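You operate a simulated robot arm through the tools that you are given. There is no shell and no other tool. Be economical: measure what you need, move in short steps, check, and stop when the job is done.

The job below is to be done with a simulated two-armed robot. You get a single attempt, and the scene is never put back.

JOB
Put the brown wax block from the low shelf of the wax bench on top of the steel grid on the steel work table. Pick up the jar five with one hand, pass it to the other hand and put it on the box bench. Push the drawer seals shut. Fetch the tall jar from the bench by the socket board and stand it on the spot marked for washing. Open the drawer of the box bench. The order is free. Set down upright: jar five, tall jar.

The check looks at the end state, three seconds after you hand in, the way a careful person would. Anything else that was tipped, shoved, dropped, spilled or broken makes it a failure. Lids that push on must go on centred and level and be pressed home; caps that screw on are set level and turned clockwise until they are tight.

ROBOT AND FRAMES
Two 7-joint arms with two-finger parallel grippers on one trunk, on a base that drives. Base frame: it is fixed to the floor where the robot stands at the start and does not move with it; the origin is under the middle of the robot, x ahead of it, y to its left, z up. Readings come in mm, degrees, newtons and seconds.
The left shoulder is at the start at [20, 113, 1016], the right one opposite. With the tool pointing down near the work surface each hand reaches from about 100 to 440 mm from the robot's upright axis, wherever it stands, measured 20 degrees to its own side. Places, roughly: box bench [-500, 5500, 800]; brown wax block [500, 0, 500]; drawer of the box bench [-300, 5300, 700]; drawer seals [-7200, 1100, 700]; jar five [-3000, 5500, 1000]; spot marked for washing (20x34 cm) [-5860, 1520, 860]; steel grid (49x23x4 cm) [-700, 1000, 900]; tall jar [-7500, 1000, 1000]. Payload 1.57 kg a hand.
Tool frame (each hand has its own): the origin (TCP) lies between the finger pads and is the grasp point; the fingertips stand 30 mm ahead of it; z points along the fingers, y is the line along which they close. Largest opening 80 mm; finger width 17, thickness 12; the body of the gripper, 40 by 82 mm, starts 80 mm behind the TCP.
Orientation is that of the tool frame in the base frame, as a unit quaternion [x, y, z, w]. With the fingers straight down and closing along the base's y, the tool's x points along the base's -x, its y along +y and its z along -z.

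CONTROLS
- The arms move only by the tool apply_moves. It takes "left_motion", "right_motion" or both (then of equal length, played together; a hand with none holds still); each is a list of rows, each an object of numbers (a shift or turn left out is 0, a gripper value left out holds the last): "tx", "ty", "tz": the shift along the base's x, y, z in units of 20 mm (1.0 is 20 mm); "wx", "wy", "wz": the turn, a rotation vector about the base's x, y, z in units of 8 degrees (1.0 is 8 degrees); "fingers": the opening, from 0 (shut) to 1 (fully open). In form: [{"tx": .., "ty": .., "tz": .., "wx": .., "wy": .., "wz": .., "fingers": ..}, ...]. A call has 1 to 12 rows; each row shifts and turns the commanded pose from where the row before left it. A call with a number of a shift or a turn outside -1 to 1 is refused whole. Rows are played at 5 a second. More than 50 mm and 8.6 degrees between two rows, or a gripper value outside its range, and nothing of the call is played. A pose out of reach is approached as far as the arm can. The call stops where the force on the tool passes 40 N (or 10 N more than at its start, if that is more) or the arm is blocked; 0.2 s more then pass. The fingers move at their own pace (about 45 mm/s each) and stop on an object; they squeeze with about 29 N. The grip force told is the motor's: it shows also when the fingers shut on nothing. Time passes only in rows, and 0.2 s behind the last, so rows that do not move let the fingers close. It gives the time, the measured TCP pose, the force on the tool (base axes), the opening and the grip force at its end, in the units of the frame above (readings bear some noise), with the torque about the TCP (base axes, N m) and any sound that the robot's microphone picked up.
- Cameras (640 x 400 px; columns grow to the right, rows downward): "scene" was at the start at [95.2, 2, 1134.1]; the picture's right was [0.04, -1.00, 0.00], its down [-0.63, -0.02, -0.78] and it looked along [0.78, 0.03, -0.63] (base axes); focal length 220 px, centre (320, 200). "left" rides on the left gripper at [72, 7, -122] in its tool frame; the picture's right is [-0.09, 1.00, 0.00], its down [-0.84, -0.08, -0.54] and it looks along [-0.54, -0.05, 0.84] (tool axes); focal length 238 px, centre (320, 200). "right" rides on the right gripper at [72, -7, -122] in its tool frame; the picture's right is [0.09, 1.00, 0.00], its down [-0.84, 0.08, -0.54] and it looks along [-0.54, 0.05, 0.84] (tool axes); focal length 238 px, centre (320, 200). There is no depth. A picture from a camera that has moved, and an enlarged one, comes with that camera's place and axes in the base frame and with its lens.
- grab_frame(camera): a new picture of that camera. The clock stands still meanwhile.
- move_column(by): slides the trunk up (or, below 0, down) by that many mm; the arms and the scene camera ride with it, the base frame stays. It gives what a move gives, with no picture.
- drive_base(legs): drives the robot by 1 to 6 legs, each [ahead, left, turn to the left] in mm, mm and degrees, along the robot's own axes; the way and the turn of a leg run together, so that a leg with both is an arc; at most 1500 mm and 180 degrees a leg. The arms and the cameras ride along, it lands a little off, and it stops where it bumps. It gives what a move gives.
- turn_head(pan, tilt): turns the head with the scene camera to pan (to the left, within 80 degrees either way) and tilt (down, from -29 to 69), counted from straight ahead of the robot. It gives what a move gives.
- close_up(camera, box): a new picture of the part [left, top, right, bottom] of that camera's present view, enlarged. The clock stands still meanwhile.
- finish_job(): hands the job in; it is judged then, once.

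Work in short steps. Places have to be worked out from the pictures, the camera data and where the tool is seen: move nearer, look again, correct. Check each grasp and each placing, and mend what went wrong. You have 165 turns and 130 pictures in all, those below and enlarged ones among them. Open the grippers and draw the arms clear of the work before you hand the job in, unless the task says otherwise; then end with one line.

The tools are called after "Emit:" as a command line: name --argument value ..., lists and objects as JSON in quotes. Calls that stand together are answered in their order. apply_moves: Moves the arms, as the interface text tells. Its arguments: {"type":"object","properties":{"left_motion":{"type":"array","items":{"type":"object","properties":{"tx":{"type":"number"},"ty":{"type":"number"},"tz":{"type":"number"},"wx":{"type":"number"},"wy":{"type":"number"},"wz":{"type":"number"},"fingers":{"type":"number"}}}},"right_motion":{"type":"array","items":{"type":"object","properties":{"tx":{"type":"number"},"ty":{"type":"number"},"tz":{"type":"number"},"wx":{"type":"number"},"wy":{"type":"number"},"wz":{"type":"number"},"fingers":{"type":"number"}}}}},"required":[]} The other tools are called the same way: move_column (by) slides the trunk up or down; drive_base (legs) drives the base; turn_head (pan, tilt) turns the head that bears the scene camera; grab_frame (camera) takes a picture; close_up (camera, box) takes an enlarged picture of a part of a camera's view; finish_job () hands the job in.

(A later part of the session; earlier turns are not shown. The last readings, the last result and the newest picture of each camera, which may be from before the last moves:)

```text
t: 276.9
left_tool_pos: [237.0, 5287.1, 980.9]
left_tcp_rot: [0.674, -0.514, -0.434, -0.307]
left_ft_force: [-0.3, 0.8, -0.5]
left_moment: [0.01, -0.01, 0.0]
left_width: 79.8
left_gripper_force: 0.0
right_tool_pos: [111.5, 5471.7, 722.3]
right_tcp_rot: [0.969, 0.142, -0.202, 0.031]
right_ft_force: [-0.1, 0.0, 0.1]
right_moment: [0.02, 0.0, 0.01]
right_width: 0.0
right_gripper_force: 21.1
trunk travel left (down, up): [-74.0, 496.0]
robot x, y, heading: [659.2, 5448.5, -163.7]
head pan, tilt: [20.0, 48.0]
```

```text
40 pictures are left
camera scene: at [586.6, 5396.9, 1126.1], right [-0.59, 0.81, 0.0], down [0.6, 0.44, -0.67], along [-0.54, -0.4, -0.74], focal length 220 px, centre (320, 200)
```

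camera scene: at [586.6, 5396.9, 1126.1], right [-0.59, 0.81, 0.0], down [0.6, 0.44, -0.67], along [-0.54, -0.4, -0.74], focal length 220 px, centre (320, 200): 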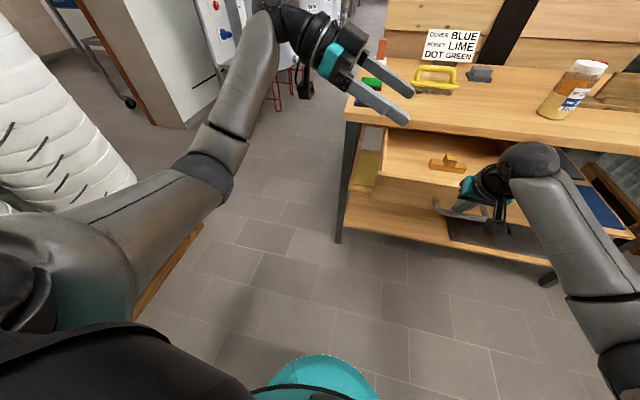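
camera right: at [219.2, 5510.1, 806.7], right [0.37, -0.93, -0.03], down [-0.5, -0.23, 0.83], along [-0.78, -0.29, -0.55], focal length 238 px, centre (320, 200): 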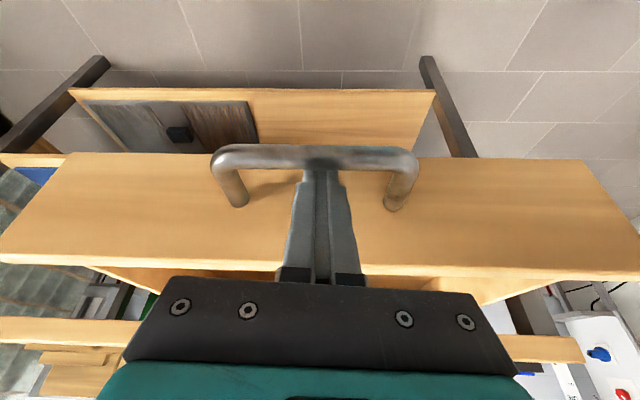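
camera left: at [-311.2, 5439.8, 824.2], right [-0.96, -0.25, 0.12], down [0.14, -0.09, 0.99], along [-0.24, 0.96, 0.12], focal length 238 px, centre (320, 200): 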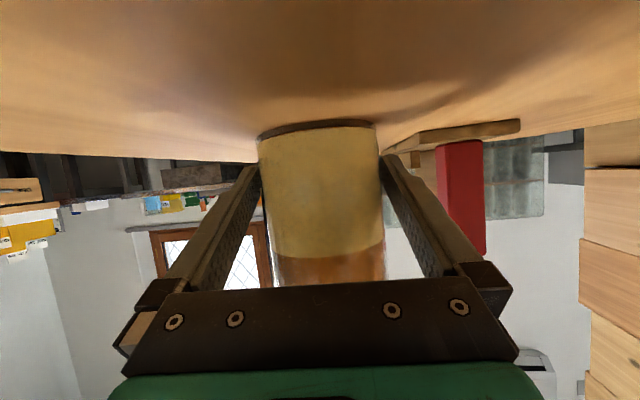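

The drawer is out about 215 mm. I pull a further 60 mm to be sure, then unhook upward.

Emit:
drive_base --legs '[[-60, -4, 0]]'

Emit:
apply_moves --right_motion '[{"tx": -0.15, "ty": -0.05}, {"tz": 0.9}, {"tz": 0.9}, {"tz": 0.9}, {"tz": 0.9}, {"tz": 0.9}, {"tz": 0.9}]'

Emit:
grab_frame --camera "scene"

```text
t: 277.9
left_tool_pos: [294.2, 5309.3, 980.0]
left_tcp_rot: [0.673, -0.515, -0.434, -0.307]
left_ft_force: [0.2, -0.2, -1.1]
left_moment: [0.0, 0.02, 0.02]
left_width: 80.0
left_gripper_force: 0.0
right_tool_pos: [168.3, 5492.1, 722.8]
right_tcp_rot: [0.969, 0.141, -0.201, 0.031]
right_ft_force: [-0.2, 0.0, 0.0]
right_moment: [-0.01, -0.01, 0.01]
right_width: 0.3
right_gripper_force: 21.3
trunk travel left (down, up): [-74.0, 496.0]
robot x, y, heading: [718.5, 5468.4, -163.9]
head pan, tilt: [20.0, 48.0]
```

```text
t: 279.5
left_tool_pos: [293.0, 5307.5, 979.7]
left_tcp_rot: [0.674, -0.513, -0.434, -0.307]
left_ft_force: [-0.3, 0.2, 0.4]
left_moment: [0.01, -0.01, -0.02]
left_width: 80.0
left_gripper_force: 0.0
right_tool_pos: [165.1, 5491.3, 830.4]
right_tcp_rot: [0.969, 0.141, -0.202, 0.031]
right_ft_force: [-0.7, -0.6, 0.1]
right_moment: [0.02, -0.01, -0.01]
right_width: 0.0
right_gripper_force: 21.3
trunk travel left (down, up): [-74.0, 496.0]
robot x, y, heading: [718.3, 5469.9, -164.1]
head pan, tilt: [20.0, 48.0]
```

```text
39 pictures are left
camera scene: at [642.6, 5417.4, 1126.1], right [-0.59, 0.81, 0.0], down [0.6, 0.44, -0.67], along [-0.54, -0.39, -0.74], focal length 220 px, centre (320, 200)
```

scene: 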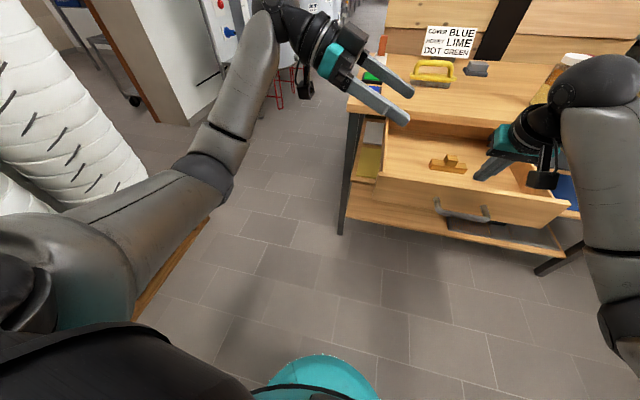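

The drawer stands open. I raise the trunk and drive back through the gap into the long room.

Emit:
move_column --by 230

Emit:
drive_base --legs '[[0, 600, 0], [560, 0, 0], [623, 462, 0], [678, -198, 0], [888, -656, 0]]'

Emit:
turn_head --pan 0 --tilt 15

Emit:
grab_frame --camera "scene"

```text
t: 281.9
left_tool_pos: [293.1, 5308.5, 1209.3]
left_tcp_rot: [0.673, -0.515, -0.433, -0.308]
left_ft_force: [0.0, 0.5, 0.0]
left_moment: [-0.03, 0.01, 0.02]
left_width: 80.0
left_gripper_force: 0.1
right_tool_pos: [164.6, 5491.1, 1060.3]
right_tcp_rot: [0.969, 0.141, -0.202, 0.031]
right_ft_force: [-0.4, 0.7, -0.7]
right_moment: [-0.01, -0.01, 0.05]
right_width: 0.0
right_gripper_force: 21.0
trunk travel left (down, up): [-304.0, 266.0]
robot x, y, heading: [712.8, 5465.2, -164.1]
head pan, tilt: [20.0, 48.0]
```

```text
t: 295.1
left_tool_pos: [-1231.2, 3978.6, 1210.4]
left_tcp_rot: [0.675, -0.514, -0.432, -0.306]
left_ft_force: [0.6, 0.0, -0.2]
left_moment: [-0.02, 0.03, 0.01]
left_width: 79.9
left_gripper_force: 0.1
right_tool_pos: [-1359.4, 4165.1, 1062.7]
right_tcp_rot: [0.969, 0.138, -0.205, 0.032]
right_ft_force: [-0.2, 0.2, -0.5]
right_moment: [0.01, 0.05, -0.04]
right_width: 0.0
right_gripper_force: 21.6
trunk travel left (down, up): [-304.0, 266.0]
robot x, y, heading: [-814.4, 4131.0, -164.2]
head pan, tilt: [20.0, 48.0]
stopped in leg 4: the robot was blocked; the commanded pose is now the measured one
```

```text
t: 296.1
left_tool_pos: [-1231.6, 3979.5, 1208.9]
left_tcp_rot: [0.674, -0.515, -0.432, -0.307]
left_ft_force: [-0.4, -0.9, -0.1]
left_moment: [0.02, 0.01, -0.01]
left_width: 79.9
left_gripper_force: 0.0
right_tool_pos: [-1358.8, 4165.8, 1063.9]
right_tcp_rot: [0.968, 0.137, -0.206, 0.031]
right_ft_force: [0.2, 1.1, -0.6]
right_moment: [0.03, 0.02, -0.02]
right_width: 0.1
right_gripper_force: 21.1
trunk travel left (down, up): [-304.0, 266.0]
robot x, y, heading: [-813.6, 4136.5, -164.1]
head pan, tilt: [0.0, 15.0]
```

```text
38 pictures are left
camera scene: at [-906.0, 4110.2, 1407.7], right [-0.27, 0.96, 0.0], down [0.24, 0.07, -0.97], along [-0.93, -0.26, -0.25], focal length 220 px, centre (320, 200)
```

scene: 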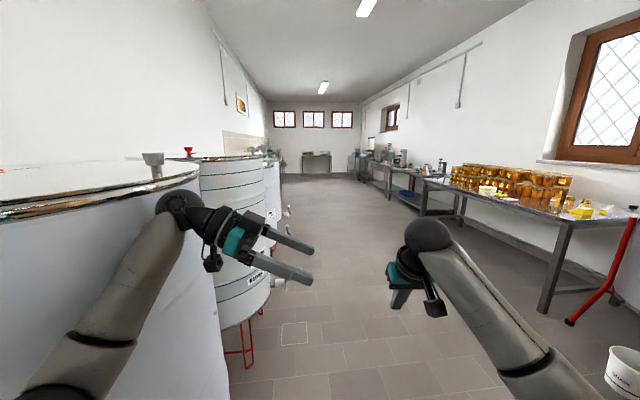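

The left arm touched the first tank. I sidestep right and then go along the room.

Emit:
drive_base --legs '[[0, -250, 0], [1400, -200, 4], [1500, 0, 0], [1200, 0, 0]]'

Emit:
grab_frame --camera "scene"

```text
t: 296.7
left_tool_pos: [-1232.4, 3978.0, 1210.1]
left_tcp_rot: [0.675, -0.515, -0.431, -0.306]
left_ft_force: [0.3, 0.4, -0.2]
left_moment: [0.01, 0.0, -0.02]
left_width: 80.1
left_gripper_force: 0.1
right_tool_pos: [-1359.6, 4164.6, 1062.9]
right_tcp_rot: [0.969, 0.137, -0.205, 0.032]
right_ft_force: [0.2, -0.3, 0.1]
right_moment: [-0.02, 0.0, 0.01]
right_width: 0.1
right_gripper_force: 21.4
trunk travel left (down, up): [-304.0, 266.0]
robot x, y, heading: [-814.5, 4136.8, -164.1]
head pan, tilt: [0.0, 15.0]
stopped in leg 1: the robot was blocked; the commanded pose is now the measured one
```

```text
37 pictures are left
camera scene: at [-907.5, 4110.9, 1407.6], right [-0.27, 0.96, 0.0], down [0.25, 0.07, -0.97], along [-0.93, -0.26, -0.25], focal length 220 px, centre (320, 200)
```

scene: 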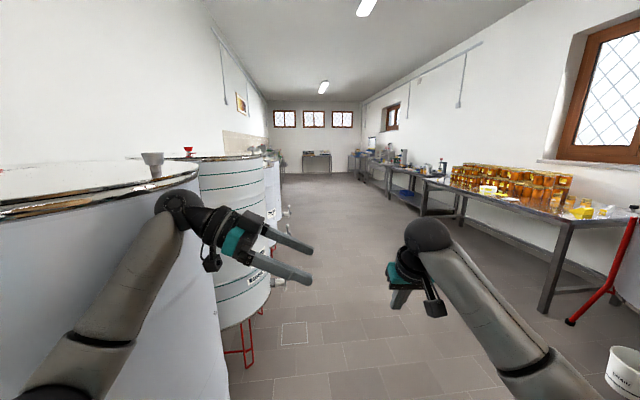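

Moving right is blocked as well. I look to the right and down to see what is touching.

Emit:
turn_head --pan -70 --tilt 35

Emit:
grab_frame --camera "scene"

```text
t: 298.1
left_tool_pos: [-1231.8, 3977.5, 1209.2]
left_tcp_rot: [0.674, -0.514, -0.432, -0.307]
left_ft_force: [-0.4, 0.8, 1.2]
left_moment: [0.01, 0.03, 0.02]
left_width: 80.3
left_gripper_force: 0.1
right_tool_pos: [-1359.8, 4164.9, 1062.4]
right_tcp_rot: [0.968, 0.138, -0.205, 0.031]
right_ft_force: [0.1, -0.3, 0.4]
right_moment: [0.01, -0.01, 0.01]
right_width: 0.0
right_gripper_force: 20.9
trunk travel left (down, up): [-304.0, 266.0]
robot x, y, heading: [-812.1, 4131.7, -164.1]
head pan, tilt: [-70.0, 35.0]
```

```text
36 pictures are left
camera scene: at [-868.7, 4207.3, 1375.1], right [0.81, 0.59, -0.01], down [0.33, -0.47, -0.82], along [-0.48, 0.66, -0.57], focal length 220 px, centre (320, 200)
```

scene: 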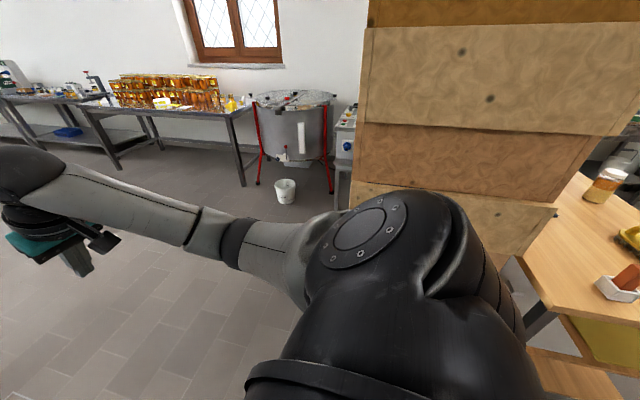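

The right shoulder is up against the box stack. I reverse out, turn to the heading that passed before (154°), and go through as before.

Emit:
drive_base --legs '[[-290, 85, 0], [0, 0, -42], [355, 162, 0], [1030, 90, 0]]'

Emit:
turn_head --pan 30 --tilt 15

Emit:
grab_frame --camera "scene"

```text
t: 309.1
left_tool_pos: [-2295.6, 4692.8, 1206.3]
left_tcp_rot: [-0.44, 0.725, 0.287, 0.446]
left_ft_force: [0.0, -0.6, -0.4]
left_moment: [0.0, -0.01, -0.01]
left_width: 80.2
left_gripper_force: 0.1
right_tool_pos: [-2259.9, 4916.1, 1060.9]
right_tcp_rot: [0.952, -0.227, -0.199, -0.045]
right_ft_force: [0.9, 0.1, 0.3]
right_moment: [-0.03, -0.01, -0.01]
right_width: 0.2
right_gripper_force: 22.1
trunk travel left (down, up): [-304.0, 266.0]
robot x, y, heading: [-1873.5, 4520.5, 152.6]
head pan, tilt: [-70.0, 35.0]
```

```text
t: 310.9
left_tool_pos: [-2295.5, 4693.1, 1206.4]
left_tcp_rot: [-0.441, 0.725, 0.288, 0.445]
left_ft_force: [0.5, 0.3, 0.2]
left_moment: [-0.01, 0.0, 0.01]
left_width: 79.9
left_gripper_force: 0.0
right_tool_pos: [-2259.9, 4916.8, 1059.3]
right_tcp_rot: [0.952, -0.227, -0.199, -0.046]
right_ft_force: [0.2, 0.6, -0.5]
right_moment: [0.02, 0.01, -0.01]
right_width: 0.0
right_gripper_force: 21.3
trunk travel left (down, up): [-304.0, 266.0]
robot x, y, heading: [-1874.1, 4521.9, 152.8]
head pan, tilt: [30.0, 15.0]
```

```text
35 pictures are left
camera scene: at [-1977.4, 4520.3, 1407.0], right [-0.05, 1.0, 0.0], down [0.26, 0.01, -0.97], along [-0.96, -0.05, -0.26], focal length 220 px, centre (320, 200)
```

scene: 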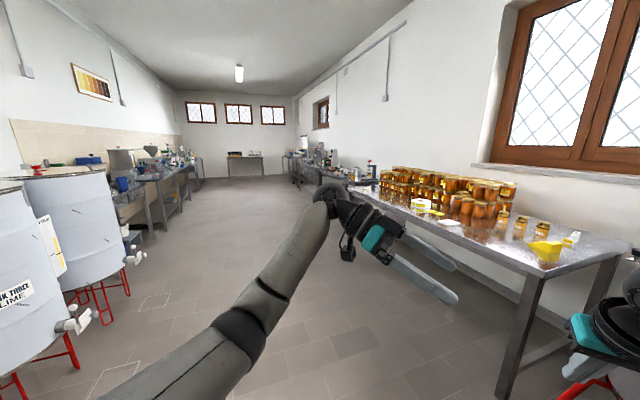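

Clear lane ahead. I turn to heading 201° and drive down the room 4.5 m.

Emit:
drive_base --legs '[[0, 0, 48], [1500, 0, 0], [1500, 0, 0], [1400, 0, 0]]'

Emit:
turn_head --pan 45 --tilt 20

Emit:
grab_frame --camera "scene"

```text
t: 334.2
left_tool_pos: [-6457.5, 2820.5, 1205.8]
left_tcp_rot: [0.696, -0.485, -0.443, -0.291]
left_ft_force: [-1.1, 0.7, -0.1]
left_moment: [-0.01, -0.01, 0.02]
left_width: 80.1
left_gripper_force: 0.0
right_tool_pos: [-6598.9, 2997.1, 1059.6]
right_tcp_rot: [0.963, 0.177, -0.201, 0.039]
right_ft_force: [1.0, 0.5, 0.6]
right_moment: [-0.02, 0.01, 0.01]
right_width: 0.0
right_gripper_force: 20.9
trunk travel left (down, up): [-304.0, 266.0]
robot x, y, heading: [-6049.5, 3014.9, -159.6]
head pan, tilt: [30.0, 15.0]
```

```text
t: 335.0
left_tool_pos: [-6456.8, 2819.7, 1206.4]
left_tcp_rot: [0.696, -0.485, -0.443, -0.291]
left_ft_force: [0.1, -0.7, -0.4]
left_moment: [0.01, -0.04, 0.04]
left_width: 80.1
left_gripper_force: 0.1
right_tool_pos: [-6599.3, 2995.7, 1060.1]
right_tcp_rot: [0.963, 0.177, -0.201, 0.038]
right_ft_force: [0.6, -0.4, -0.8]
right_moment: [0.0, -0.03, -0.02]
right_width: 0.1
right_gripper_force: 21.3
trunk travel left (down, up): [-304.0, 266.0]
robot x, y, heading: [-6045.3, 3014.3, -159.8]
head pan, tilt: [45.0, 20.0]
```

```text
34 pictures are left
camera scene: at [-6096.0, 2925.2, 1398.9], right [-0.91, 0.42, 0.0], down [0.14, 0.31, -0.94], along [-0.39, -0.85, -0.34], focal length 220 px, centre (320, 200)
```

scene: 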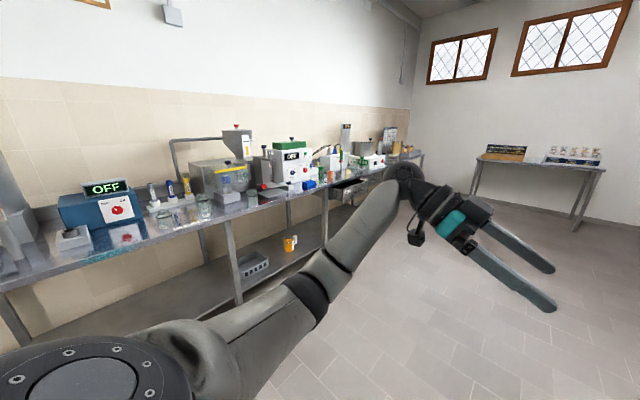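

The open drawer and the socket-board bench lie ahead-left. I zoom on the bench.

Emit:
close_up --camera "scene" --box '[60, 140, 300, 260]'

Emit:
close_up --camera "scene" --box '[260, 110, 440, 220]'

```text
2.67 times, centred on (180, 200) of scene
camera zoom: at [-6096.0, 2925.2, 1398.9], right [-0.91, 0.42, 0.0], down [0.14, 0.31, -0.94], along [-0.39, -0.85, -0.34], focal length 586 px, centre (693, 200)
```

zoom: 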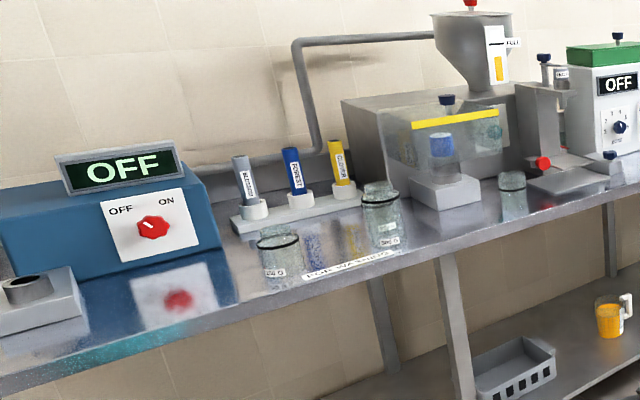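

```text
3.56 times, centred on (350, 165) of scene
camera zoom: at [-6096.0, 2925.2, 1398.9], right [-0.91, 0.42, 0.0], down [0.14, 0.31, -0.94], along [-0.39, -0.85, -0.34], focal length 781 px, centre (213, 324)
```

zoom: 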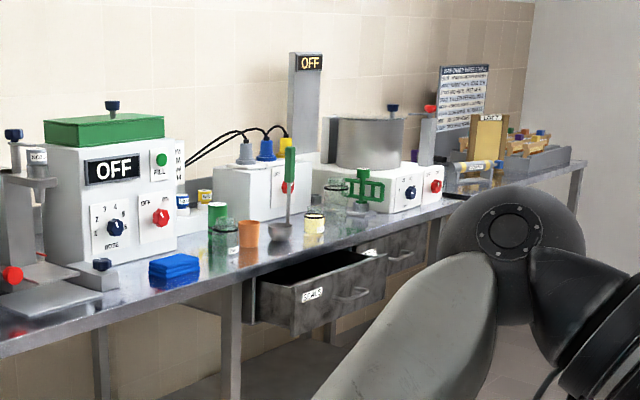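

I see "FOR WASHING" between two glass jars, the open SEALS drawer, and by the socket board (plugs) several glasses. I drive in front of the drawer and face the bench.

Emit:
drive_base --legs '[[1000, 350, 0], [740, 253, 0], [0, 0, 90]]'

Emit:
turn_head --pan 0 --tilt 30

Emit:
grab_frame --camera "scene"

```text
t: 348.1
left_tool_pos: [-7300.0, 1440.2, 1205.7]
left_tcp_rot: [0.834, 0.149, -0.521, 0.108]
left_ft_force: [-0.1, -0.9, -0.1]
left_moment: [0.01, 0.02, 0.01]
left_width: 80.2
left_gripper_force: 0.0
right_tool_pos: [-7476.7, 1299.5, 1060.2]
right_tcp_rot: [0.555, 0.806, -0.114, 0.169]
right_ft_force: [-0.4, 0.2, -0.6]
right_moment: [-0.01, 0.0, -0.04]
right_width: 0.0
right_gripper_force: 20.9
trunk travel left (down, up): [-304.0, 266.0]
robot x, y, heading: [-7496.2, 1848.1, -69.5]
head pan, tilt: [45.0, 20.0]
```

```text
t: 349.3
left_tool_pos: [-7300.4, 1441.3, 1206.5]
left_tcp_rot: [0.835, 0.149, -0.519, 0.108]
left_ft_force: [0.1, -1.1, 0.2]
left_moment: [-0.02, 0.03, -0.04]
left_width: 79.4
left_gripper_force: 0.0
right_tool_pos: [-7477.3, 1299.6, 1059.8]
right_tcp_rot: [0.556, 0.806, -0.115, 0.169]
right_ft_force: [0.4, -0.1, 0.9]
right_moment: [-0.02, -0.03, 0.0]
right_width: 0.0
right_gripper_force: 21.1
trunk travel left (down, up): [-304.0, 266.0]
robot x, y, heading: [-7497.0, 1846.8, -69.5]
head pan, tilt: [0.0, 30.0]
```

```text
31 pictures are left
camera scene: at [-7460.6, 1755.2, 1382.9], right [-0.94, -0.35, 0.0], down [-0.18, 0.47, -0.87], along [0.3, -0.81, -0.5], focal length 220 px, centre (320, 200)
```

scene: 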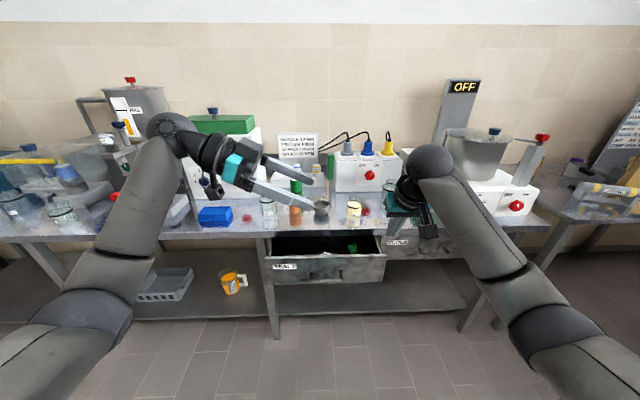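

I zoom on the drawer and the jars in front of the socket board.

Emit:
close_up --camera "scene" --box '[240, 120, 440, 290]'

```text
2.35 times, centred on (340, 205) of scene
camera zoom: at [-7460.6, 1755.2, 1382.9], right [-0.94, -0.35, 0.0], down [-0.18, 0.47, -0.87], along [0.3, -0.81, -0.5], focal length 517 px, centre (273, 188)
```

zoom: 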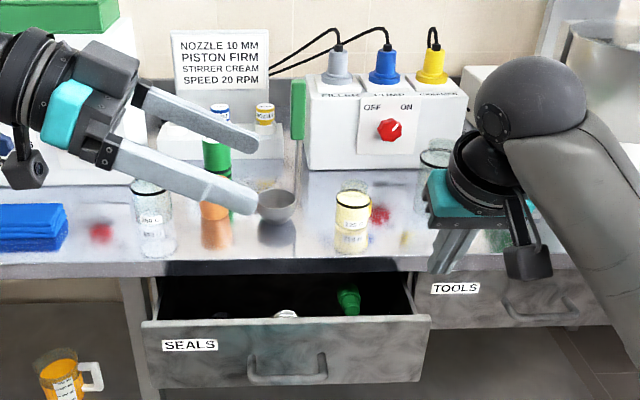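

The SEALS drawer handle is near [-7296, 1241, 745]. I bring the right fist 60 mm in front of it and look.

Emit:
drive_base --legs '[[30, 149, 0]]'

Emit:
move_column --by -285

Emit:
grab_frame --camera "right"

Emit:
grab_frame --camera "scene"

```text
t: 350.6
left_tool_pos: [-7149.0, 1464.9, 1207.4]
left_tcp_rot: [0.834, 0.149, -0.52, 0.108]
left_ft_force: [0.8, 0.3, 0.9]
left_moment: [0.01, 0.01, -0.01]
left_width: 80.1
left_gripper_force: 0.1
right_tool_pos: [-7326.5, 1323.5, 1060.2]
right_tcp_rot: [0.556, 0.806, -0.116, 0.169]
right_ft_force: [0.5, 0.2, 0.3]
right_moment: [-0.01, -0.02, -0.01]
right_width: 0.1
right_gripper_force: 21.4
trunk travel left (down, up): [-304.0, 266.0]
robot x, y, heading: [-7347.1, 1875.7, -69.6]
head pan, tilt: [0.0, 30.0]
```

```text
t: 353.5
left_tool_pos: [-7150.7, 1465.1, 921.0]
left_tcp_rot: [0.835, 0.149, -0.519, 0.108]
left_ft_force: [0.1, 0.5, 0.3]
left_moment: [0.02, -0.01, 0.0]
left_width: 80.0
left_gripper_force: 0.0
right_tool_pos: [-7326.7, 1321.8, 775.8]
right_tcp_rot: [0.556, 0.806, -0.115, 0.169]
right_ft_force: [0.5, 0.2, -0.1]
right_moment: [0.02, -0.03, 0.0]
right_width: 0.0
right_gripper_force: 21.0
trunk travel left (down, up): [-19.0, 551.0]
robot x, y, heading: [-7343.6, 1874.6, -69.6]
head pan, tilt: [0.0, 30.0]
```

```text
29 pictures are left
camera right: at [-7374.9, 1427.5, 859.2], right [0.9, 0.43, -0.03], down [0.27, -0.49, 0.83], along [0.34, -0.76, -0.55], focal length 238 px, centre (320, 200)
```

right: 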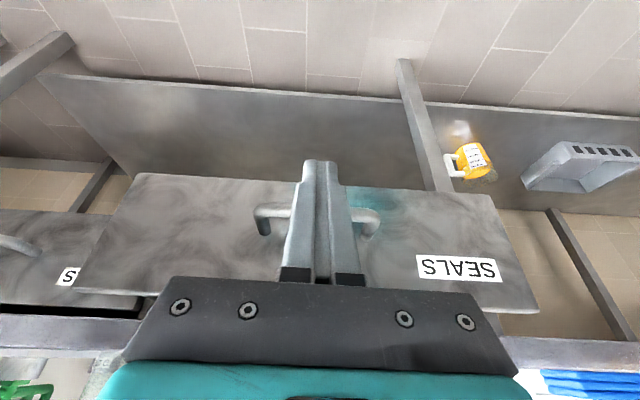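

```text
28 pictures are left
camera scene: at [-7310.9, 1778.8, 1097.9], right [-0.94, -0.35, 0.0], down [-0.17, 0.47, -0.87], along [0.3, -0.81, -0.5], focal length 220 px, centre (320, 200)
```

scene: 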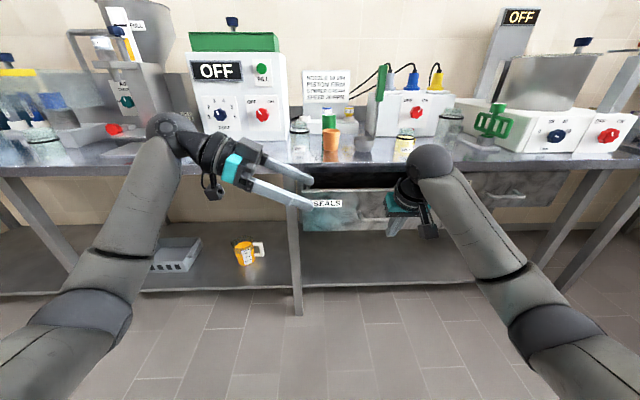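

The fist is centred on the handle. I push by driving ahead in short steps.

Emit:
drive_base --legs '[[70, 0, 0]]'

Emit:
grab_frame --camera "right"

```text
t: 354.6
left_tool_pos: [-7125.8, 1399.8, 920.7]
left_tcp_rot: [0.835, 0.15, -0.518, 0.109]
left_ft_force: [0.2, -0.7, 0.4]
left_moment: [0.02, -0.02, -0.01]
left_width: 80.1
left_gripper_force: 0.0
right_tool_pos: [-7302.2, 1257.7, 774.1]
right_tcp_rot: [0.554, 0.807, -0.114, 0.169]
right_ft_force: [0.7, 0.0, -0.5]
right_moment: [-0.01, 0.02, -0.02]
right_width: 0.0
right_gripper_force: 21.5
trunk travel left (down, up): [-19.0, 551.0]
robot x, y, heading: [-7323.8, 1810.9, -69.7]
head pan, tilt: [0.0, 30.0]
```

```text
27 pictures are left
camera right: at [-7350.2, 1362.0, 858.8], right [0.9, 0.43, -0.03], down [0.27, -0.49, 0.83], along [0.34, -0.76, -0.55], focal length 238 px, centre (320, 200)
```

right: 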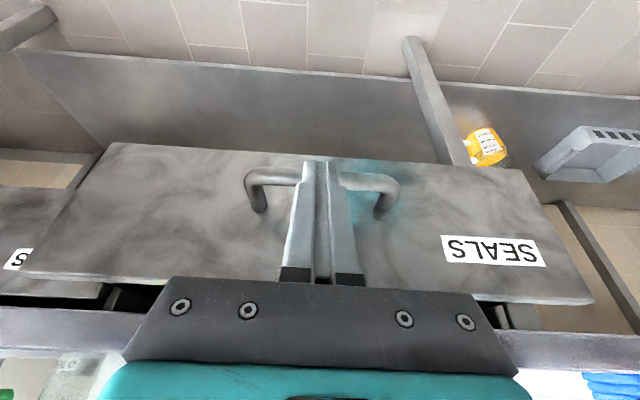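

Nearly touching. I push on 50 mm.

Emit:
drive_base --legs '[[50, 0, 0]]'

Emit:
drive_base --legs '[[30, 0, 0]]'

Emit:
grab_frame --camera "right"

```text
t: 355.5
left_tool_pos: [-7109.3, 1352.8, 921.9]
left_tcp_rot: [0.834, 0.149, -0.52, 0.108]
left_ft_force: [0.2, 0.1, 0.3]
left_moment: [0.0, -0.03, 0.01]
left_width: 80.1
left_gripper_force: 0.0
right_tool_pos: [-7286.8, 1211.2, 774.7]
right_tcp_rot: [0.556, 0.806, -0.114, 0.168]
right_ft_force: [-0.5, -0.3, 1.6]
right_moment: [-0.01, 0.04, -0.02]
right_width: 0.0
right_gripper_force: 20.9
trunk travel left (down, up): [-19.0, 551.0]
robot x, y, heading: [-7305.3, 1763.1, -69.5]
head pan, tilt: [0.0, 30.0]
```

```text
t: 356.3
left_tool_pos: [-7099.7, 1324.6, 921.0]
left_tcp_rot: [0.834, 0.149, -0.52, 0.108]
left_ft_force: [0.2, -0.3, -0.1]
left_moment: [-0.01, 0.0, 0.0]
left_width: 79.9
left_gripper_force: 0.0
right_tool_pos: [-7276.8, 1183.1, 773.5]
right_tcp_rot: [0.557, 0.806, -0.115, 0.166]
right_ft_force: [0.6, 0.0, -0.7]
right_moment: [0.01, 0.0, 0.0]
right_width: 0.1
right_gripper_force: 21.1
trunk travel left (down, up): [-19.0, 551.0]
robot x, y, heading: [-7291.8, 1731.9, -69.7]
head pan, tilt: [0.0, 30.0]
```

```text
26 pictures are left
camera right: at [-7323.7, 1288.0, 857.7], right [0.9, 0.43, -0.04], down [0.27, -0.49, 0.83], along [0.34, -0.76, -0.56], focal length 238 px, centre (320, 200)
```

right: 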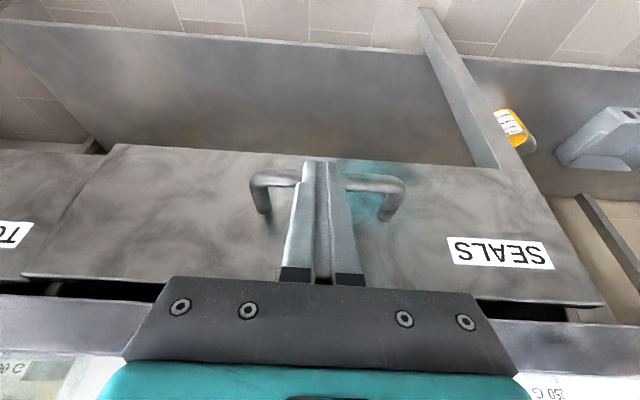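

The drawer is moving in with the fist. I continue in small steps until it stops.

Emit:
drive_base --legs '[[20, 0, 0]]'

Emit:
drive_base --legs '[[20, 0, 0]]'

Emit:
grab_frame --camera "right"

```text
t: 357.1
left_tool_pos: [-7091.8, 1306.0, 921.7]
left_tcp_rot: [0.835, 0.148, -0.519, 0.107]
left_ft_force: [0.0, -0.4, 0.0]
left_moment: [-0.01, 0.0, 0.0]
left_width: 79.9
left_gripper_force: 0.1
right_tool_pos: [-7270.3, 1164.8, 772.2]
right_tcp_rot: [0.557, 0.806, -0.115, 0.166]
right_ft_force: [-0.8, 0.3, -0.1]
right_moment: [-0.01, 0.03, -0.01]
right_width: 0.1
right_gripper_force: 21.0
trunk travel left (down, up): [-19.0, 551.0]
robot x, y, heading: [-7286.0, 1715.0, -69.6]
head pan, tilt: [0.0, 30.0]
```

```text
t: 357.9
left_tool_pos: [-7088.7, 1294.3, 922.8]
left_tcp_rot: [0.835, 0.147, -0.518, 0.108]
left_ft_force: [0.8, 0.0, 0.6]
left_moment: [-0.02, 0.02, 0.02]
left_width: 79.9
left_gripper_force: 0.1
right_tool_pos: [-7267.9, 1157.1, 775.5]
right_tcp_rot: [0.554, 0.809, -0.111, 0.161]
right_ft_force: [-4.8, 11.4, 8.1]
right_moment: [0.16, 0.03, 0.09]
right_width: 0.3
right_gripper_force: 21.3
trunk travel left (down, up): [-19.0, 551.0]
robot x, y, heading: [-7280.8, 1704.7, -69.7]
head pan, tilt: [0.0, 30.0]
stopped in leg 1: the force on the tool passed its limit at 60 N (the readings are from after the stop); the commanded pose is now the measured one
```

```text
25 pictures are left
camera right: at [-7314.7, 1261.5, 862.1], right [0.9, 0.44, -0.04], down [0.28, -0.5, 0.82], along [0.34, -0.75, -0.57], focal length 238 px, centre (320, 200)
```

right: 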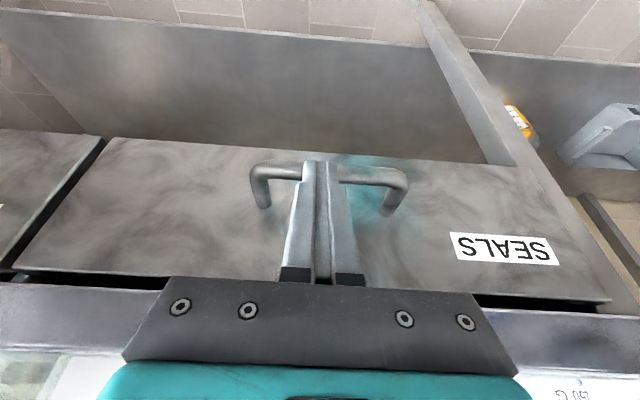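

The SEALS drawer is flush and shut (60 N stop). I back away, raise the trunk, and make the right hand upright with open fingers.

Emit:
drive_base --legs '[[-350, -150, 0]]'

Emit:
move_column --by 330

Emit:
apply_moves --right_motion '[{"wx": 0.73, "wy": 0.27, "fingers": 1}, {"wx": 0.73, "wy": 0.27}, {"wx": 0.73, "wy": 0.27}, {"wx": 0.6, "wy": 0.2}]'

Emit:
turn_head --pan 0 --tilt 30

Emit:
close_up --camera "scene" --box '[220, 110, 480, 270]'

```text
t: 360.3
left_tool_pos: [-7354.0, 1566.9, 922.1]
left_tcp_rot: [0.835, 0.147, -0.519, 0.107]
left_ft_force: [0.8, -0.9, 0.1]
left_moment: [0.02, 0.01, 0.03]
left_width: 80.0
left_gripper_force: 0.1
right_tool_pos: [-7532.7, 1429.7, 774.1]
right_tcp_rot: [0.555, 0.809, -0.11, 0.16]
right_ft_force: [-0.1, -0.6, -0.2]
right_moment: [0.0, 0.02, -0.02]
right_width: 0.0
right_gripper_force: 21.1
trunk travel left (down, up): [-19.0, 551.0]
robot x, y, heading: [-7548.5, 1979.1, -70.0]
head pan, tilt: [0.0, 30.0]
```

```text
t: 363.6
left_tool_pos: [-7353.6, 1566.7, 1251.6]
left_tcp_rot: [0.834, 0.147, -0.52, 0.107]
left_ft_force: [-1.4, -0.3, 0.0]
left_moment: [0.01, -0.01, 0.01]
left_width: 79.9
left_gripper_force: 0.1
right_tool_pos: [-7532.5, 1430.6, 1103.3]
right_tcp_rot: [0.555, 0.809, -0.111, 0.159]
right_ft_force: [-0.1, 0.0, -0.2]
right_moment: [0.02, 0.01, 0.01]
right_width: 0.2
right_gripper_force: 21.2
trunk travel left (down, up): [-349.0, 221.0]
robot x, y, heading: [-7546.1, 1974.1, -69.6]
head pan, tilt: [0.0, 30.0]
```

```text
t: 364.6
left_tool_pos: [-7354.4, 1567.8, 1251.9]
left_tcp_rot: [0.835, 0.147, -0.519, 0.106]
left_ft_force: [-0.2, 0.1, 0.0]
left_moment: [-0.02, -0.02, 0.02]
left_width: 79.8
left_gripper_force: 0.1
right_tool_pos: [-7533.6, 1430.8, 1104.6]
right_tcp_rot: [0.567, 0.824, 0.009, -0.008]
right_ft_force: [0.0, -0.1, 0.2]
right_moment: [0.02, -0.03, -0.02]
right_width: 80.0
right_gripper_force: 0.1
trunk travel left (down, up): [-349.0, 221.0]
robot x, y, heading: [-7544.8, 1975.8, -69.9]
head pan, tilt: [0.0, 30.0]
```

```text
t: 365.2
left_tool_pos: [-7352.2, 1567.6, 1252.0]
left_tcp_rot: [0.835, 0.147, -0.519, 0.107]
left_ft_force: [0.5, -0.1, -0.4]
left_moment: [0.02, 0.03, 0.02]
left_width: 79.9
left_gripper_force: 0.0
right_tool_pos: [-7533.5, 1430.3, 1104.2]
right_tcp_rot: [0.567, 0.824, 0.01, -0.007]
right_ft_force: [-0.6, -0.2, -0.1]
right_moment: [0.0, 0.02, -0.02]
right_width: 80.2
right_gripper_force: 0.1
trunk travel left (down, up): [-349.0, 221.0]
robot x, y, heading: [-7545.7, 1979.1, -69.4]
head pan, tilt: [0.0, 30.0]
```

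```text
2.46 times, centred on (350, 190) of scene
camera zoom: at [-7512.8, 1881.8, 1427.9], right [-0.94, -0.35, 0.0], down [-0.17, 0.47, -0.87], along [0.3, -0.81, -0.5], focal length 540 px, centre (246, 225)
```

zoom: 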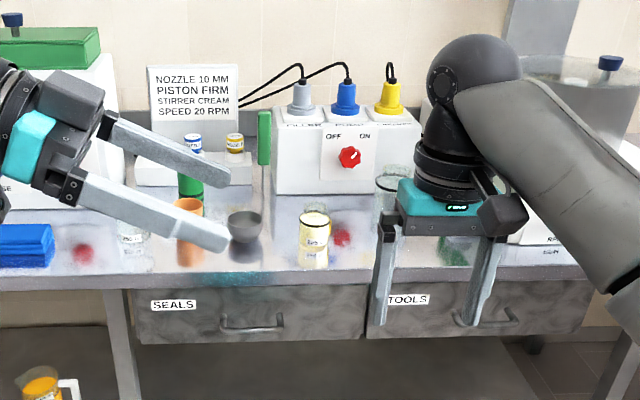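

SEALS sits flush beside TOOLS. The tall glass jar is partly hidden behind the right hand. I approach with the hand high and look with its camera.

Emit:
drive_base --legs '[[340, -70, 0]]'

Emit:
grab_frame --camera "right"

```text
t: 367.4
left_tool_pos: [-7305.5, 1224.1, 1252.3]
left_tcp_rot: [0.835, 0.144, -0.521, 0.105]
left_ft_force: [0.3, -0.5, 0.1]
left_moment: [0.04, 0.02, 0.0]
left_width: 80.1
left_gripper_force: 0.1
right_tool_pos: [-7484.9, 1088.1, 1104.0]
right_tcp_rot: [0.569, 0.822, 0.01, -0.008]
right_ft_force: [0.3, 0.1, -0.1]
right_moment: [0.01, 0.02, -0.03]
right_width: 80.0
right_gripper_force: 0.0
trunk travel left (down, up): [-349.0, 221.0]
robot x, y, heading: [-7497.4, 1633.5, -70.0]
head pan, tilt: [0.0, 30.0]
```

```text
23 pictures are left
camera right: at [-7516.8, 1150.3, 1228.7], right [0.9, 0.44, 0.01], down [0.37, -0.77, 0.52], along [0.24, -0.47, -0.85], focal length 238 px, centre (320, 200)
```

right: 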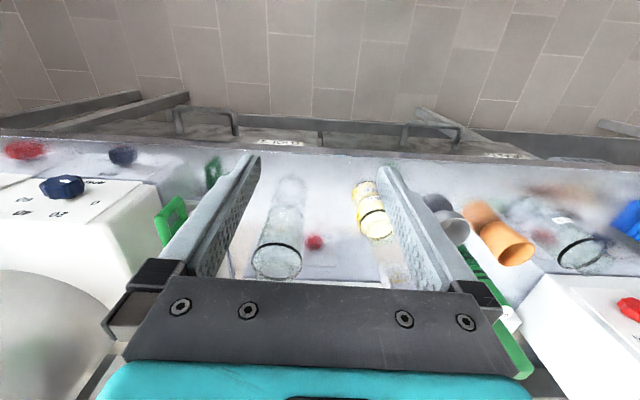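

The tall jar's rim computes to about [-7459, 920, 1005]. I go 125 mm further at this height and look again.

Emit:
drive_base --legs '[[125, -30, 0]]'

Emit:
grab_frame --camera "right"

```text
t: 368.7
left_tool_pos: [-7290.3, 1095.9, 1251.6]
left_tcp_rot: [0.835, 0.146, -0.519, 0.106]
left_ft_force: [1.1, -1.0, -0.7]
left_moment: [0.01, 0.0, -0.03]
left_width: 80.1
left_gripper_force: 0.1
right_tool_pos: [-7470.0, 959.5, 1103.9]
right_tcp_rot: [0.567, 0.823, 0.01, -0.008]
right_ft_force: [-0.4, -0.6, -0.4]
right_moment: [0.0, 0.01, -0.02]
right_width: 80.2
right_gripper_force: 0.1
trunk travel left (down, up): [-349.0, 221.0]
robot x, y, heading: [-7481.3, 1511.1, -69.9]
head pan, tilt: [0.0, 30.0]
```

```text
22 pictures are left
camera right: at [-7501.9, 1022.5, 1228.5], right [0.9, 0.44, 0.01], down [0.37, -0.77, 0.52], along [0.24, -0.47, -0.85], focal length 238 px, centre (320, 200)
```

right: 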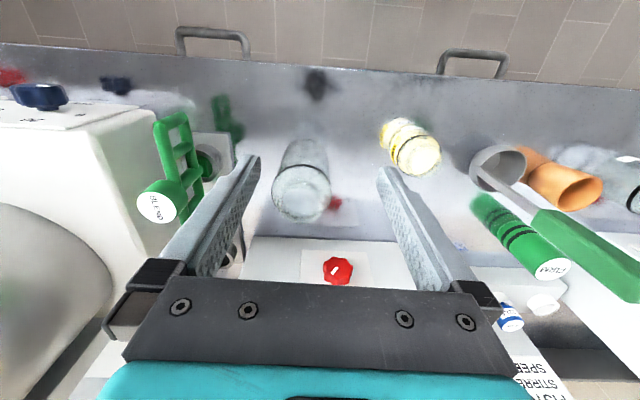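

Lateral position is certain (12 mm right); forward distance is 60–90 mm. I move 72 ahead and 12 right, lower 45 mm, and look again.

Emit:
drive_base --legs '[[72, -12, 0]]'

Emit:
move_column --by -40

Emit:
grab_frame --camera "right"

```text
t: 369.7
left_tool_pos: [-7276.9, 1025.4, 1251.6]
left_tcp_rot: [0.835, 0.145, -0.52, 0.106]
left_ft_force: [0.3, 0.3, 0.1]
left_moment: [0.02, 0.01, -0.06]
left_width: 79.9
left_gripper_force: 0.0
right_tool_pos: [-7456.9, 890.1, 1103.8]
right_tcp_rot: [0.568, 0.823, 0.01, -0.008]
right_ft_force: [0.3, 0.4, -0.7]
right_moment: [0.01, -0.01, -0.01]
right_width: 80.1
right_gripper_force: 0.0
trunk travel left (down, up): [-349.0, 221.0]
robot x, y, heading: [-7472.8, 1434.6, -69.7]
head pan, tilt: [0.0, 30.0]
```

```text
t: 370.6
left_tool_pos: [-7276.6, 1027.6, 1212.0]
left_tcp_rot: [0.835, 0.146, -0.52, 0.107]
left_ft_force: [0.0, 1.0, -0.3]
left_moment: [0.01, -0.02, -0.04]
left_width: 79.9
left_gripper_force: 0.1
right_tool_pos: [-7456.1, 890.1, 1064.5]
right_tcp_rot: [0.568, 0.823, 0.009, -0.008]
right_ft_force: [0.7, 1.3, 0.4]
right_moment: [0.02, 0.0, 0.01]
right_width: 80.2
right_gripper_force: 0.1
trunk travel left (down, up): [-309.0, 261.0]
robot x, y, heading: [-7470.6, 1442.2, -69.9]
head pan, tilt: [0.0, 30.0]
```

```text
21 pictures are left
camera right: at [-7488.6, 952.8, 1189.0], right [0.9, 0.44, 0.01], down [0.37, -0.77, 0.52], along [0.24, -0.47, -0.85], focal length 238 px, centre (320, 200)
```

right: 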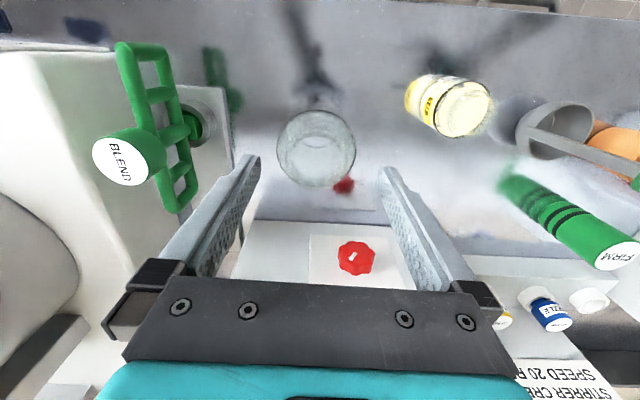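

Rim now at [-7455, 881, 971], about 75 mm wide: a tight fit. I shift 9 mm ahead and 3 mm right, lower 60 mm to just above the rim, and check centring.

Emit:
apply_moves --right_motion '[{"tx": 0.01, "ty": -0.48}]'

Emit:
move_column --by -55

Emit:
grab_frame --camera "right"

```text
t: 371.0
left_tool_pos: [-7276.7, 1027.2, 1211.6]
left_tcp_rot: [0.835, 0.145, -0.52, 0.106]
left_ft_force: [-0.3, 0.4, 0.0]
left_moment: [0.02, 0.01, -0.01]
left_width: 79.8
left_gripper_force: 0.0
right_tool_pos: [-7455.2, 880.3, 1064.0]
right_tcp_rot: [0.568, 0.823, 0.009, -0.008]
right_ft_force: [-0.4, -0.1, 0.2]
right_moment: [0.0, 0.0, 0.01]
right_width: 80.1
right_gripper_force: 0.1
trunk travel left (down, up): [-309.0, 261.0]
robot x, y, heading: [-7469.3, 1440.0, -70.1]
head pan, tilt: [0.0, 30.0]
```

```text
t: 371.9
left_tool_pos: [-7277.0, 1027.1, 1156.2]
left_tcp_rot: [0.835, 0.147, -0.52, 0.107]
left_ft_force: [-0.2, 0.6, 0.5]
left_moment: [-0.01, -0.04, -0.02]
left_width: 79.8
left_gripper_force: 0.0
right_tool_pos: [-7454.8, 881.2, 1009.5]
right_tcp_rot: [0.567, 0.823, 0.009, -0.008]
right_ft_force: [-0.4, 0.5, -0.6]
right_moment: [0.01, 0.0, 0.03]
right_width: 80.0
right_gripper_force: 0.0
trunk travel left (down, up): [-254.0, 316.0]
robot x, y, heading: [-7469.0, 1434.5, -69.8]
head pan, tilt: [0.0, 30.0]
```

```text
20 pictures are left
camera right: at [-7488.2, 943.1, 1133.8], right [0.9, 0.44, 0.01], down [0.37, -0.77, 0.52], along [0.24, -0.47, -0.85], focal length 238 px, centre (320, 200)
```

right: 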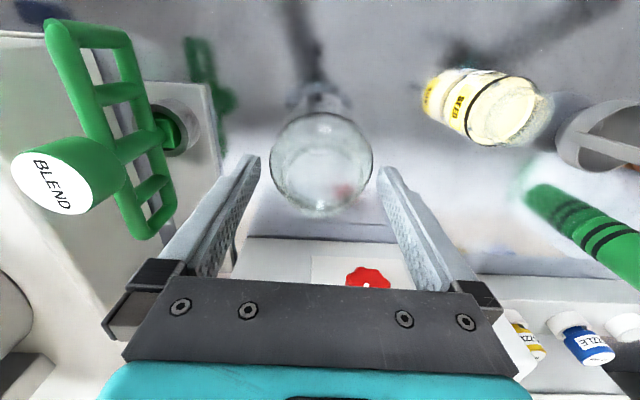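

Well centred; the rim is at z ≈ 984, 70 mm wide. I shift back 5 mm, lower 72 mm and close.

Emit:
apply_moves --right_motion '[{"tx": -0.08, "ty": 0.23}]'

Emit:
move_column --by -36

Emit:
move_column --by -36

Emit:
apply_moves --right_motion '[{"fingers": 0}, {}, {}, {}]'

Emit:
move_column --by 25

Emit:
grab_frame --camera "right"

```text
t: 372.3
left_tool_pos: [-7276.8, 1027.5, 1156.3]
left_tcp_rot: [0.836, 0.146, -0.519, 0.106]
left_ft_force: [-0.2, -0.3, 0.8]
left_moment: [-0.01, -0.03, -0.01]
left_width: 80.2
left_gripper_force: 0.1
right_tool_pos: [-7458.4, 885.3, 1010.0]
right_tcp_rot: [0.567, 0.823, 0.009, -0.007]
right_ft_force: [-1.0, -0.7, 0.0]
right_moment: [-0.03, 0.0, 0.03]
right_width: 79.9
right_gripper_force: 0.1
trunk travel left (down, up): [-254.0, 316.0]
robot x, y, heading: [-7474.1, 1433.8, -69.9]
head pan, tilt: [0.0, 30.0]
```

```text
t: 373.1
left_tool_pos: [-7276.0, 1026.5, 1121.3]
left_tcp_rot: [0.835, 0.146, -0.519, 0.106]
left_ft_force: [0.2, 0.4, 1.3]
left_moment: [0.04, -0.03, -0.02]
left_width: 80.3
left_gripper_force: 0.1
right_tool_pos: [-7457.1, 885.2, 973.8]
right_tcp_rot: [0.568, 0.823, 0.009, -0.007]
right_ft_force: [-0.9, -0.2, 0.2]
right_moment: [0.04, -0.02, 0.0]
right_width: 80.2
right_gripper_force: 0.0
trunk travel left (down, up): [-218.0, 352.0]
robot x, y, heading: [-7471.7, 1437.4, -69.9]
head pan, tilt: [0.0, 30.0]
```

```text
t: 373.7
left_tool_pos: [-7278.0, 1026.4, 1112.8]
left_tcp_rot: [0.828, 0.133, -0.531, 0.124]
left_ft_force: [-0.4, 0.0, 11.0]
left_moment: [-0.32, -0.46, -0.08]
left_width: 80.2
left_gripper_force: 0.1
right_tool_pos: [-7456.9, 883.9, 948.7]
right_tcp_rot: [0.568, 0.823, 0.009, -0.007]
right_ft_force: [1.4, -0.6, 0.4]
right_moment: [0.04, 0.02, -0.01]
right_width: 79.9
right_gripper_force: 0.1
trunk travel left (down, up): [-194.0, 376.0]
robot x, y, heading: [-7468.5, 1440.4, -69.9]
head pan, tilt: [0.0, 30.0]
stopped: the force on the tool passed its limit at 51 N (the readings are from after the stop); the commanded pose is now the measured one
```

```text
t: 374.7
left_tool_pos: [-7279.9, 1028.2, 1112.9]
left_tcp_rot: [0.829, 0.134, -0.529, 0.123]
left_ft_force: [-2.6, -1.8, 19.5]
left_moment: [-0.55, -0.87, -0.12]
left_width: 79.9
left_gripper_force: 0.1
right_tool_pos: [-7457.3, 886.1, 949.2]
right_tcp_rot: [0.566, 0.824, 0.009, -0.006]
right_ft_force: [1.4, 0.7, 0.2]
right_moment: [0.0, 0.02, 0.01]
right_width: 73.1
right_gripper_force: 29.4
trunk travel left (down, up): [-194.0, 376.0]
robot x, y, heading: [-7467.8, 1432.7, -69.9]
head pan, tilt: [0.0, 30.0]
```

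```text
t: 375.4
left_tool_pos: [-7278.2, 1027.5, 1133.8]
left_tcp_rot: [0.83, 0.136, -0.527, 0.119]
left_ft_force: [0.5, 0.3, 0.1]
left_moment: [0.02, -0.01, 0.01]
left_width: 80.1
left_gripper_force: 0.0
right_tool_pos: [-7456.9, 884.5, 975.7]
right_tcp_rot: [0.568, 0.823, 0.009, -0.007]
right_ft_force: [1.0, 0.1, -1.9]
right_moment: [0.01, 0.02, 0.0]
right_width: 73.3
right_gripper_force: 29.3
trunk travel left (down, up): [-219.0, 351.0]
robot x, y, heading: [-7471.5, 1438.8, -69.8]
head pan, tilt: [0.0, 30.0]
```

```text
19 pictures are left
camera right: at [-7490.1, 946.6, 1098.7], right [0.9, 0.44, 0.01], down [0.37, -0.77, 0.52], along [0.24, -0.47, -0.85], focal length 238 px, centre (320, 200)
```

right: 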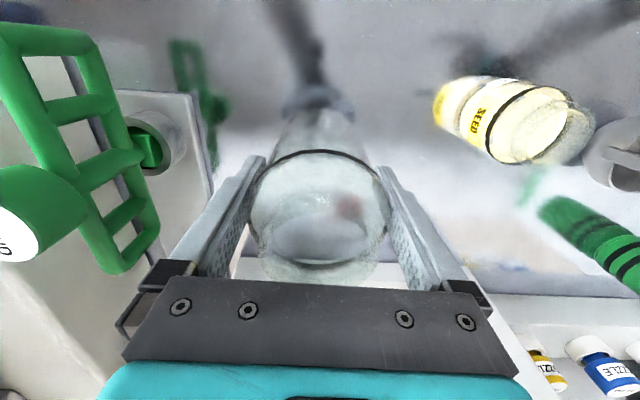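

The jar is gripped and lifted, but the left hand touched something below it (51 N). I look at the scene to see what.

Emit:
grab_frame --camera "scene"

```text
18 pictures are left
camera scene: at [-7435.1, 1341.4, 1298.1], right [-0.94, -0.34, 0.0], down [-0.17, 0.47, -0.87], along [0.3, -0.81, -0.5], focal length 220 px, centre (320, 200)
```

scene: 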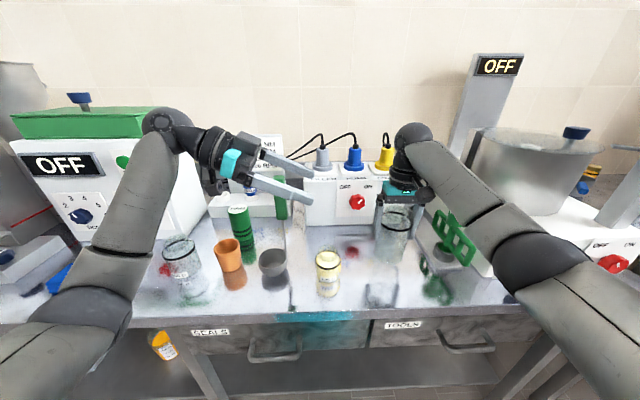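

All items stand upright; the left hand had only pressed on the ladle or cylinder area below it. I raise the trunk, back away, and retract the left hand toward me and up.

Emit:
move_column --by 150

Emit:
drive_base --legs '[[-450, 0, 0]]'

Emit:
apply_moves --left_motion '[{"tx": -0.33, "ty": 0.93}, {"tx": -0.33, "ty": 0.93}, {"tx": -0.33, "ty": 0.93}, {"tx": -0.33, "ty": 0.93}, {"tx": -0.33, "ty": 0.93}, {"tx": -0.33, "ty": 0.93}, {"tx": -0.33, "ty": 0.93}]'

Emit:
close_up --camera "scene" --box '[100, 120, 460, 330]'

```text
t: 377.1
left_tool_pos: [-7277.5, 1026.1, 1284.2]
left_tcp_rot: [0.829, 0.135, -0.529, 0.12]
left_ft_force: [-0.4, 0.1, 0.8]
left_moment: [-0.03, 0.01, 0.04]
left_width: 79.9
left_gripper_force: 0.0
right_tool_pos: [-7457.3, 884.6, 1124.3]
right_tcp_rot: [0.568, 0.823, 0.009, -0.007]
right_ft_force: [-0.2, -0.2, -2.0]
right_moment: [-0.01, -0.02, -0.01]
right_width: 73.2
right_gripper_force: 28.8
trunk travel left (down, up): [-369.0, 201.0]
robot x, y, heading: [-7467.8, 1444.2, -70.2]
head pan, tilt: [0.0, 30.0]
```

```text
t: 379.9
left_tool_pos: [-7432.3, 1449.0, 1287.0]
left_tcp_rot: [0.829, 0.136, -0.528, 0.122]
left_ft_force: [-0.3, 0.0, 0.8]
left_moment: [0.01, -0.01, -0.02]
left_width: 80.0
left_gripper_force: 0.0
right_tool_pos: [-7611.4, 1307.5, 1125.0]
right_tcp_rot: [0.567, 0.824, 0.01, -0.007]
right_ft_force: [-0.6, 0.5, -2.1]
right_moment: [0.01, 0.01, 0.05]
right_width: 73.3
right_gripper_force: 29.1
trunk travel left (down, up): [-369.0, 201.0]
robot x, y, heading: [-7625.1, 1859.1, -69.9]
head pan, tilt: [0.0, 30.0]
```

```text
t: 381.5
left_tool_pos: [-7479.1, 1578.2, 1283.9]
left_tcp_rot: [0.829, 0.135, -0.529, 0.12]
left_ft_force: [-0.5, 0.7, -0.2]
left_moment: [-0.01, -0.04, 0.1]
left_width: 79.9
left_gripper_force: 0.1
right_tool_pos: [-7610.8, 1306.5, 1123.9]
right_tcp_rot: [0.566, 0.824, 0.009, -0.007]
right_ft_force: [-0.6, 0.4, -1.5]
right_moment: [-0.02, 0.02, 0.02]
right_width: 73.3
right_gripper_force: 28.9
trunk travel left (down, up): [-369.0, 201.0]
robot x, y, heading: [-7623.9, 1857.0, -69.7]
head pan, tilt: [0.0, 30.0]
```

```text
1.78 times, centred on (280, 225) of scene
camera zoom: at [-7589.6, 1763.2, 1448.2], right [-0.94, -0.35, 0.0], down [-0.17, 0.47, -0.87], along [0.3, -0.81, -0.5], focal length 390 px, centre (391, 156)
```

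zoom: 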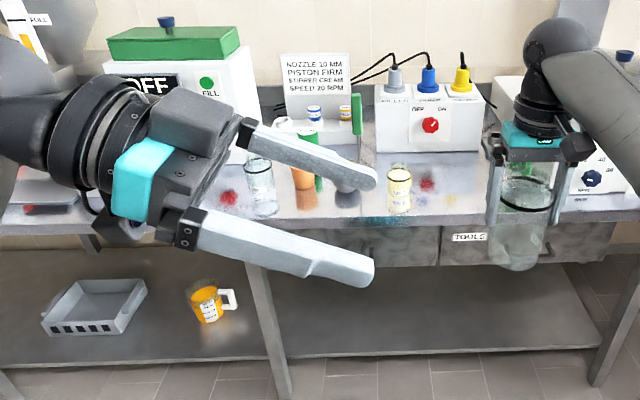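

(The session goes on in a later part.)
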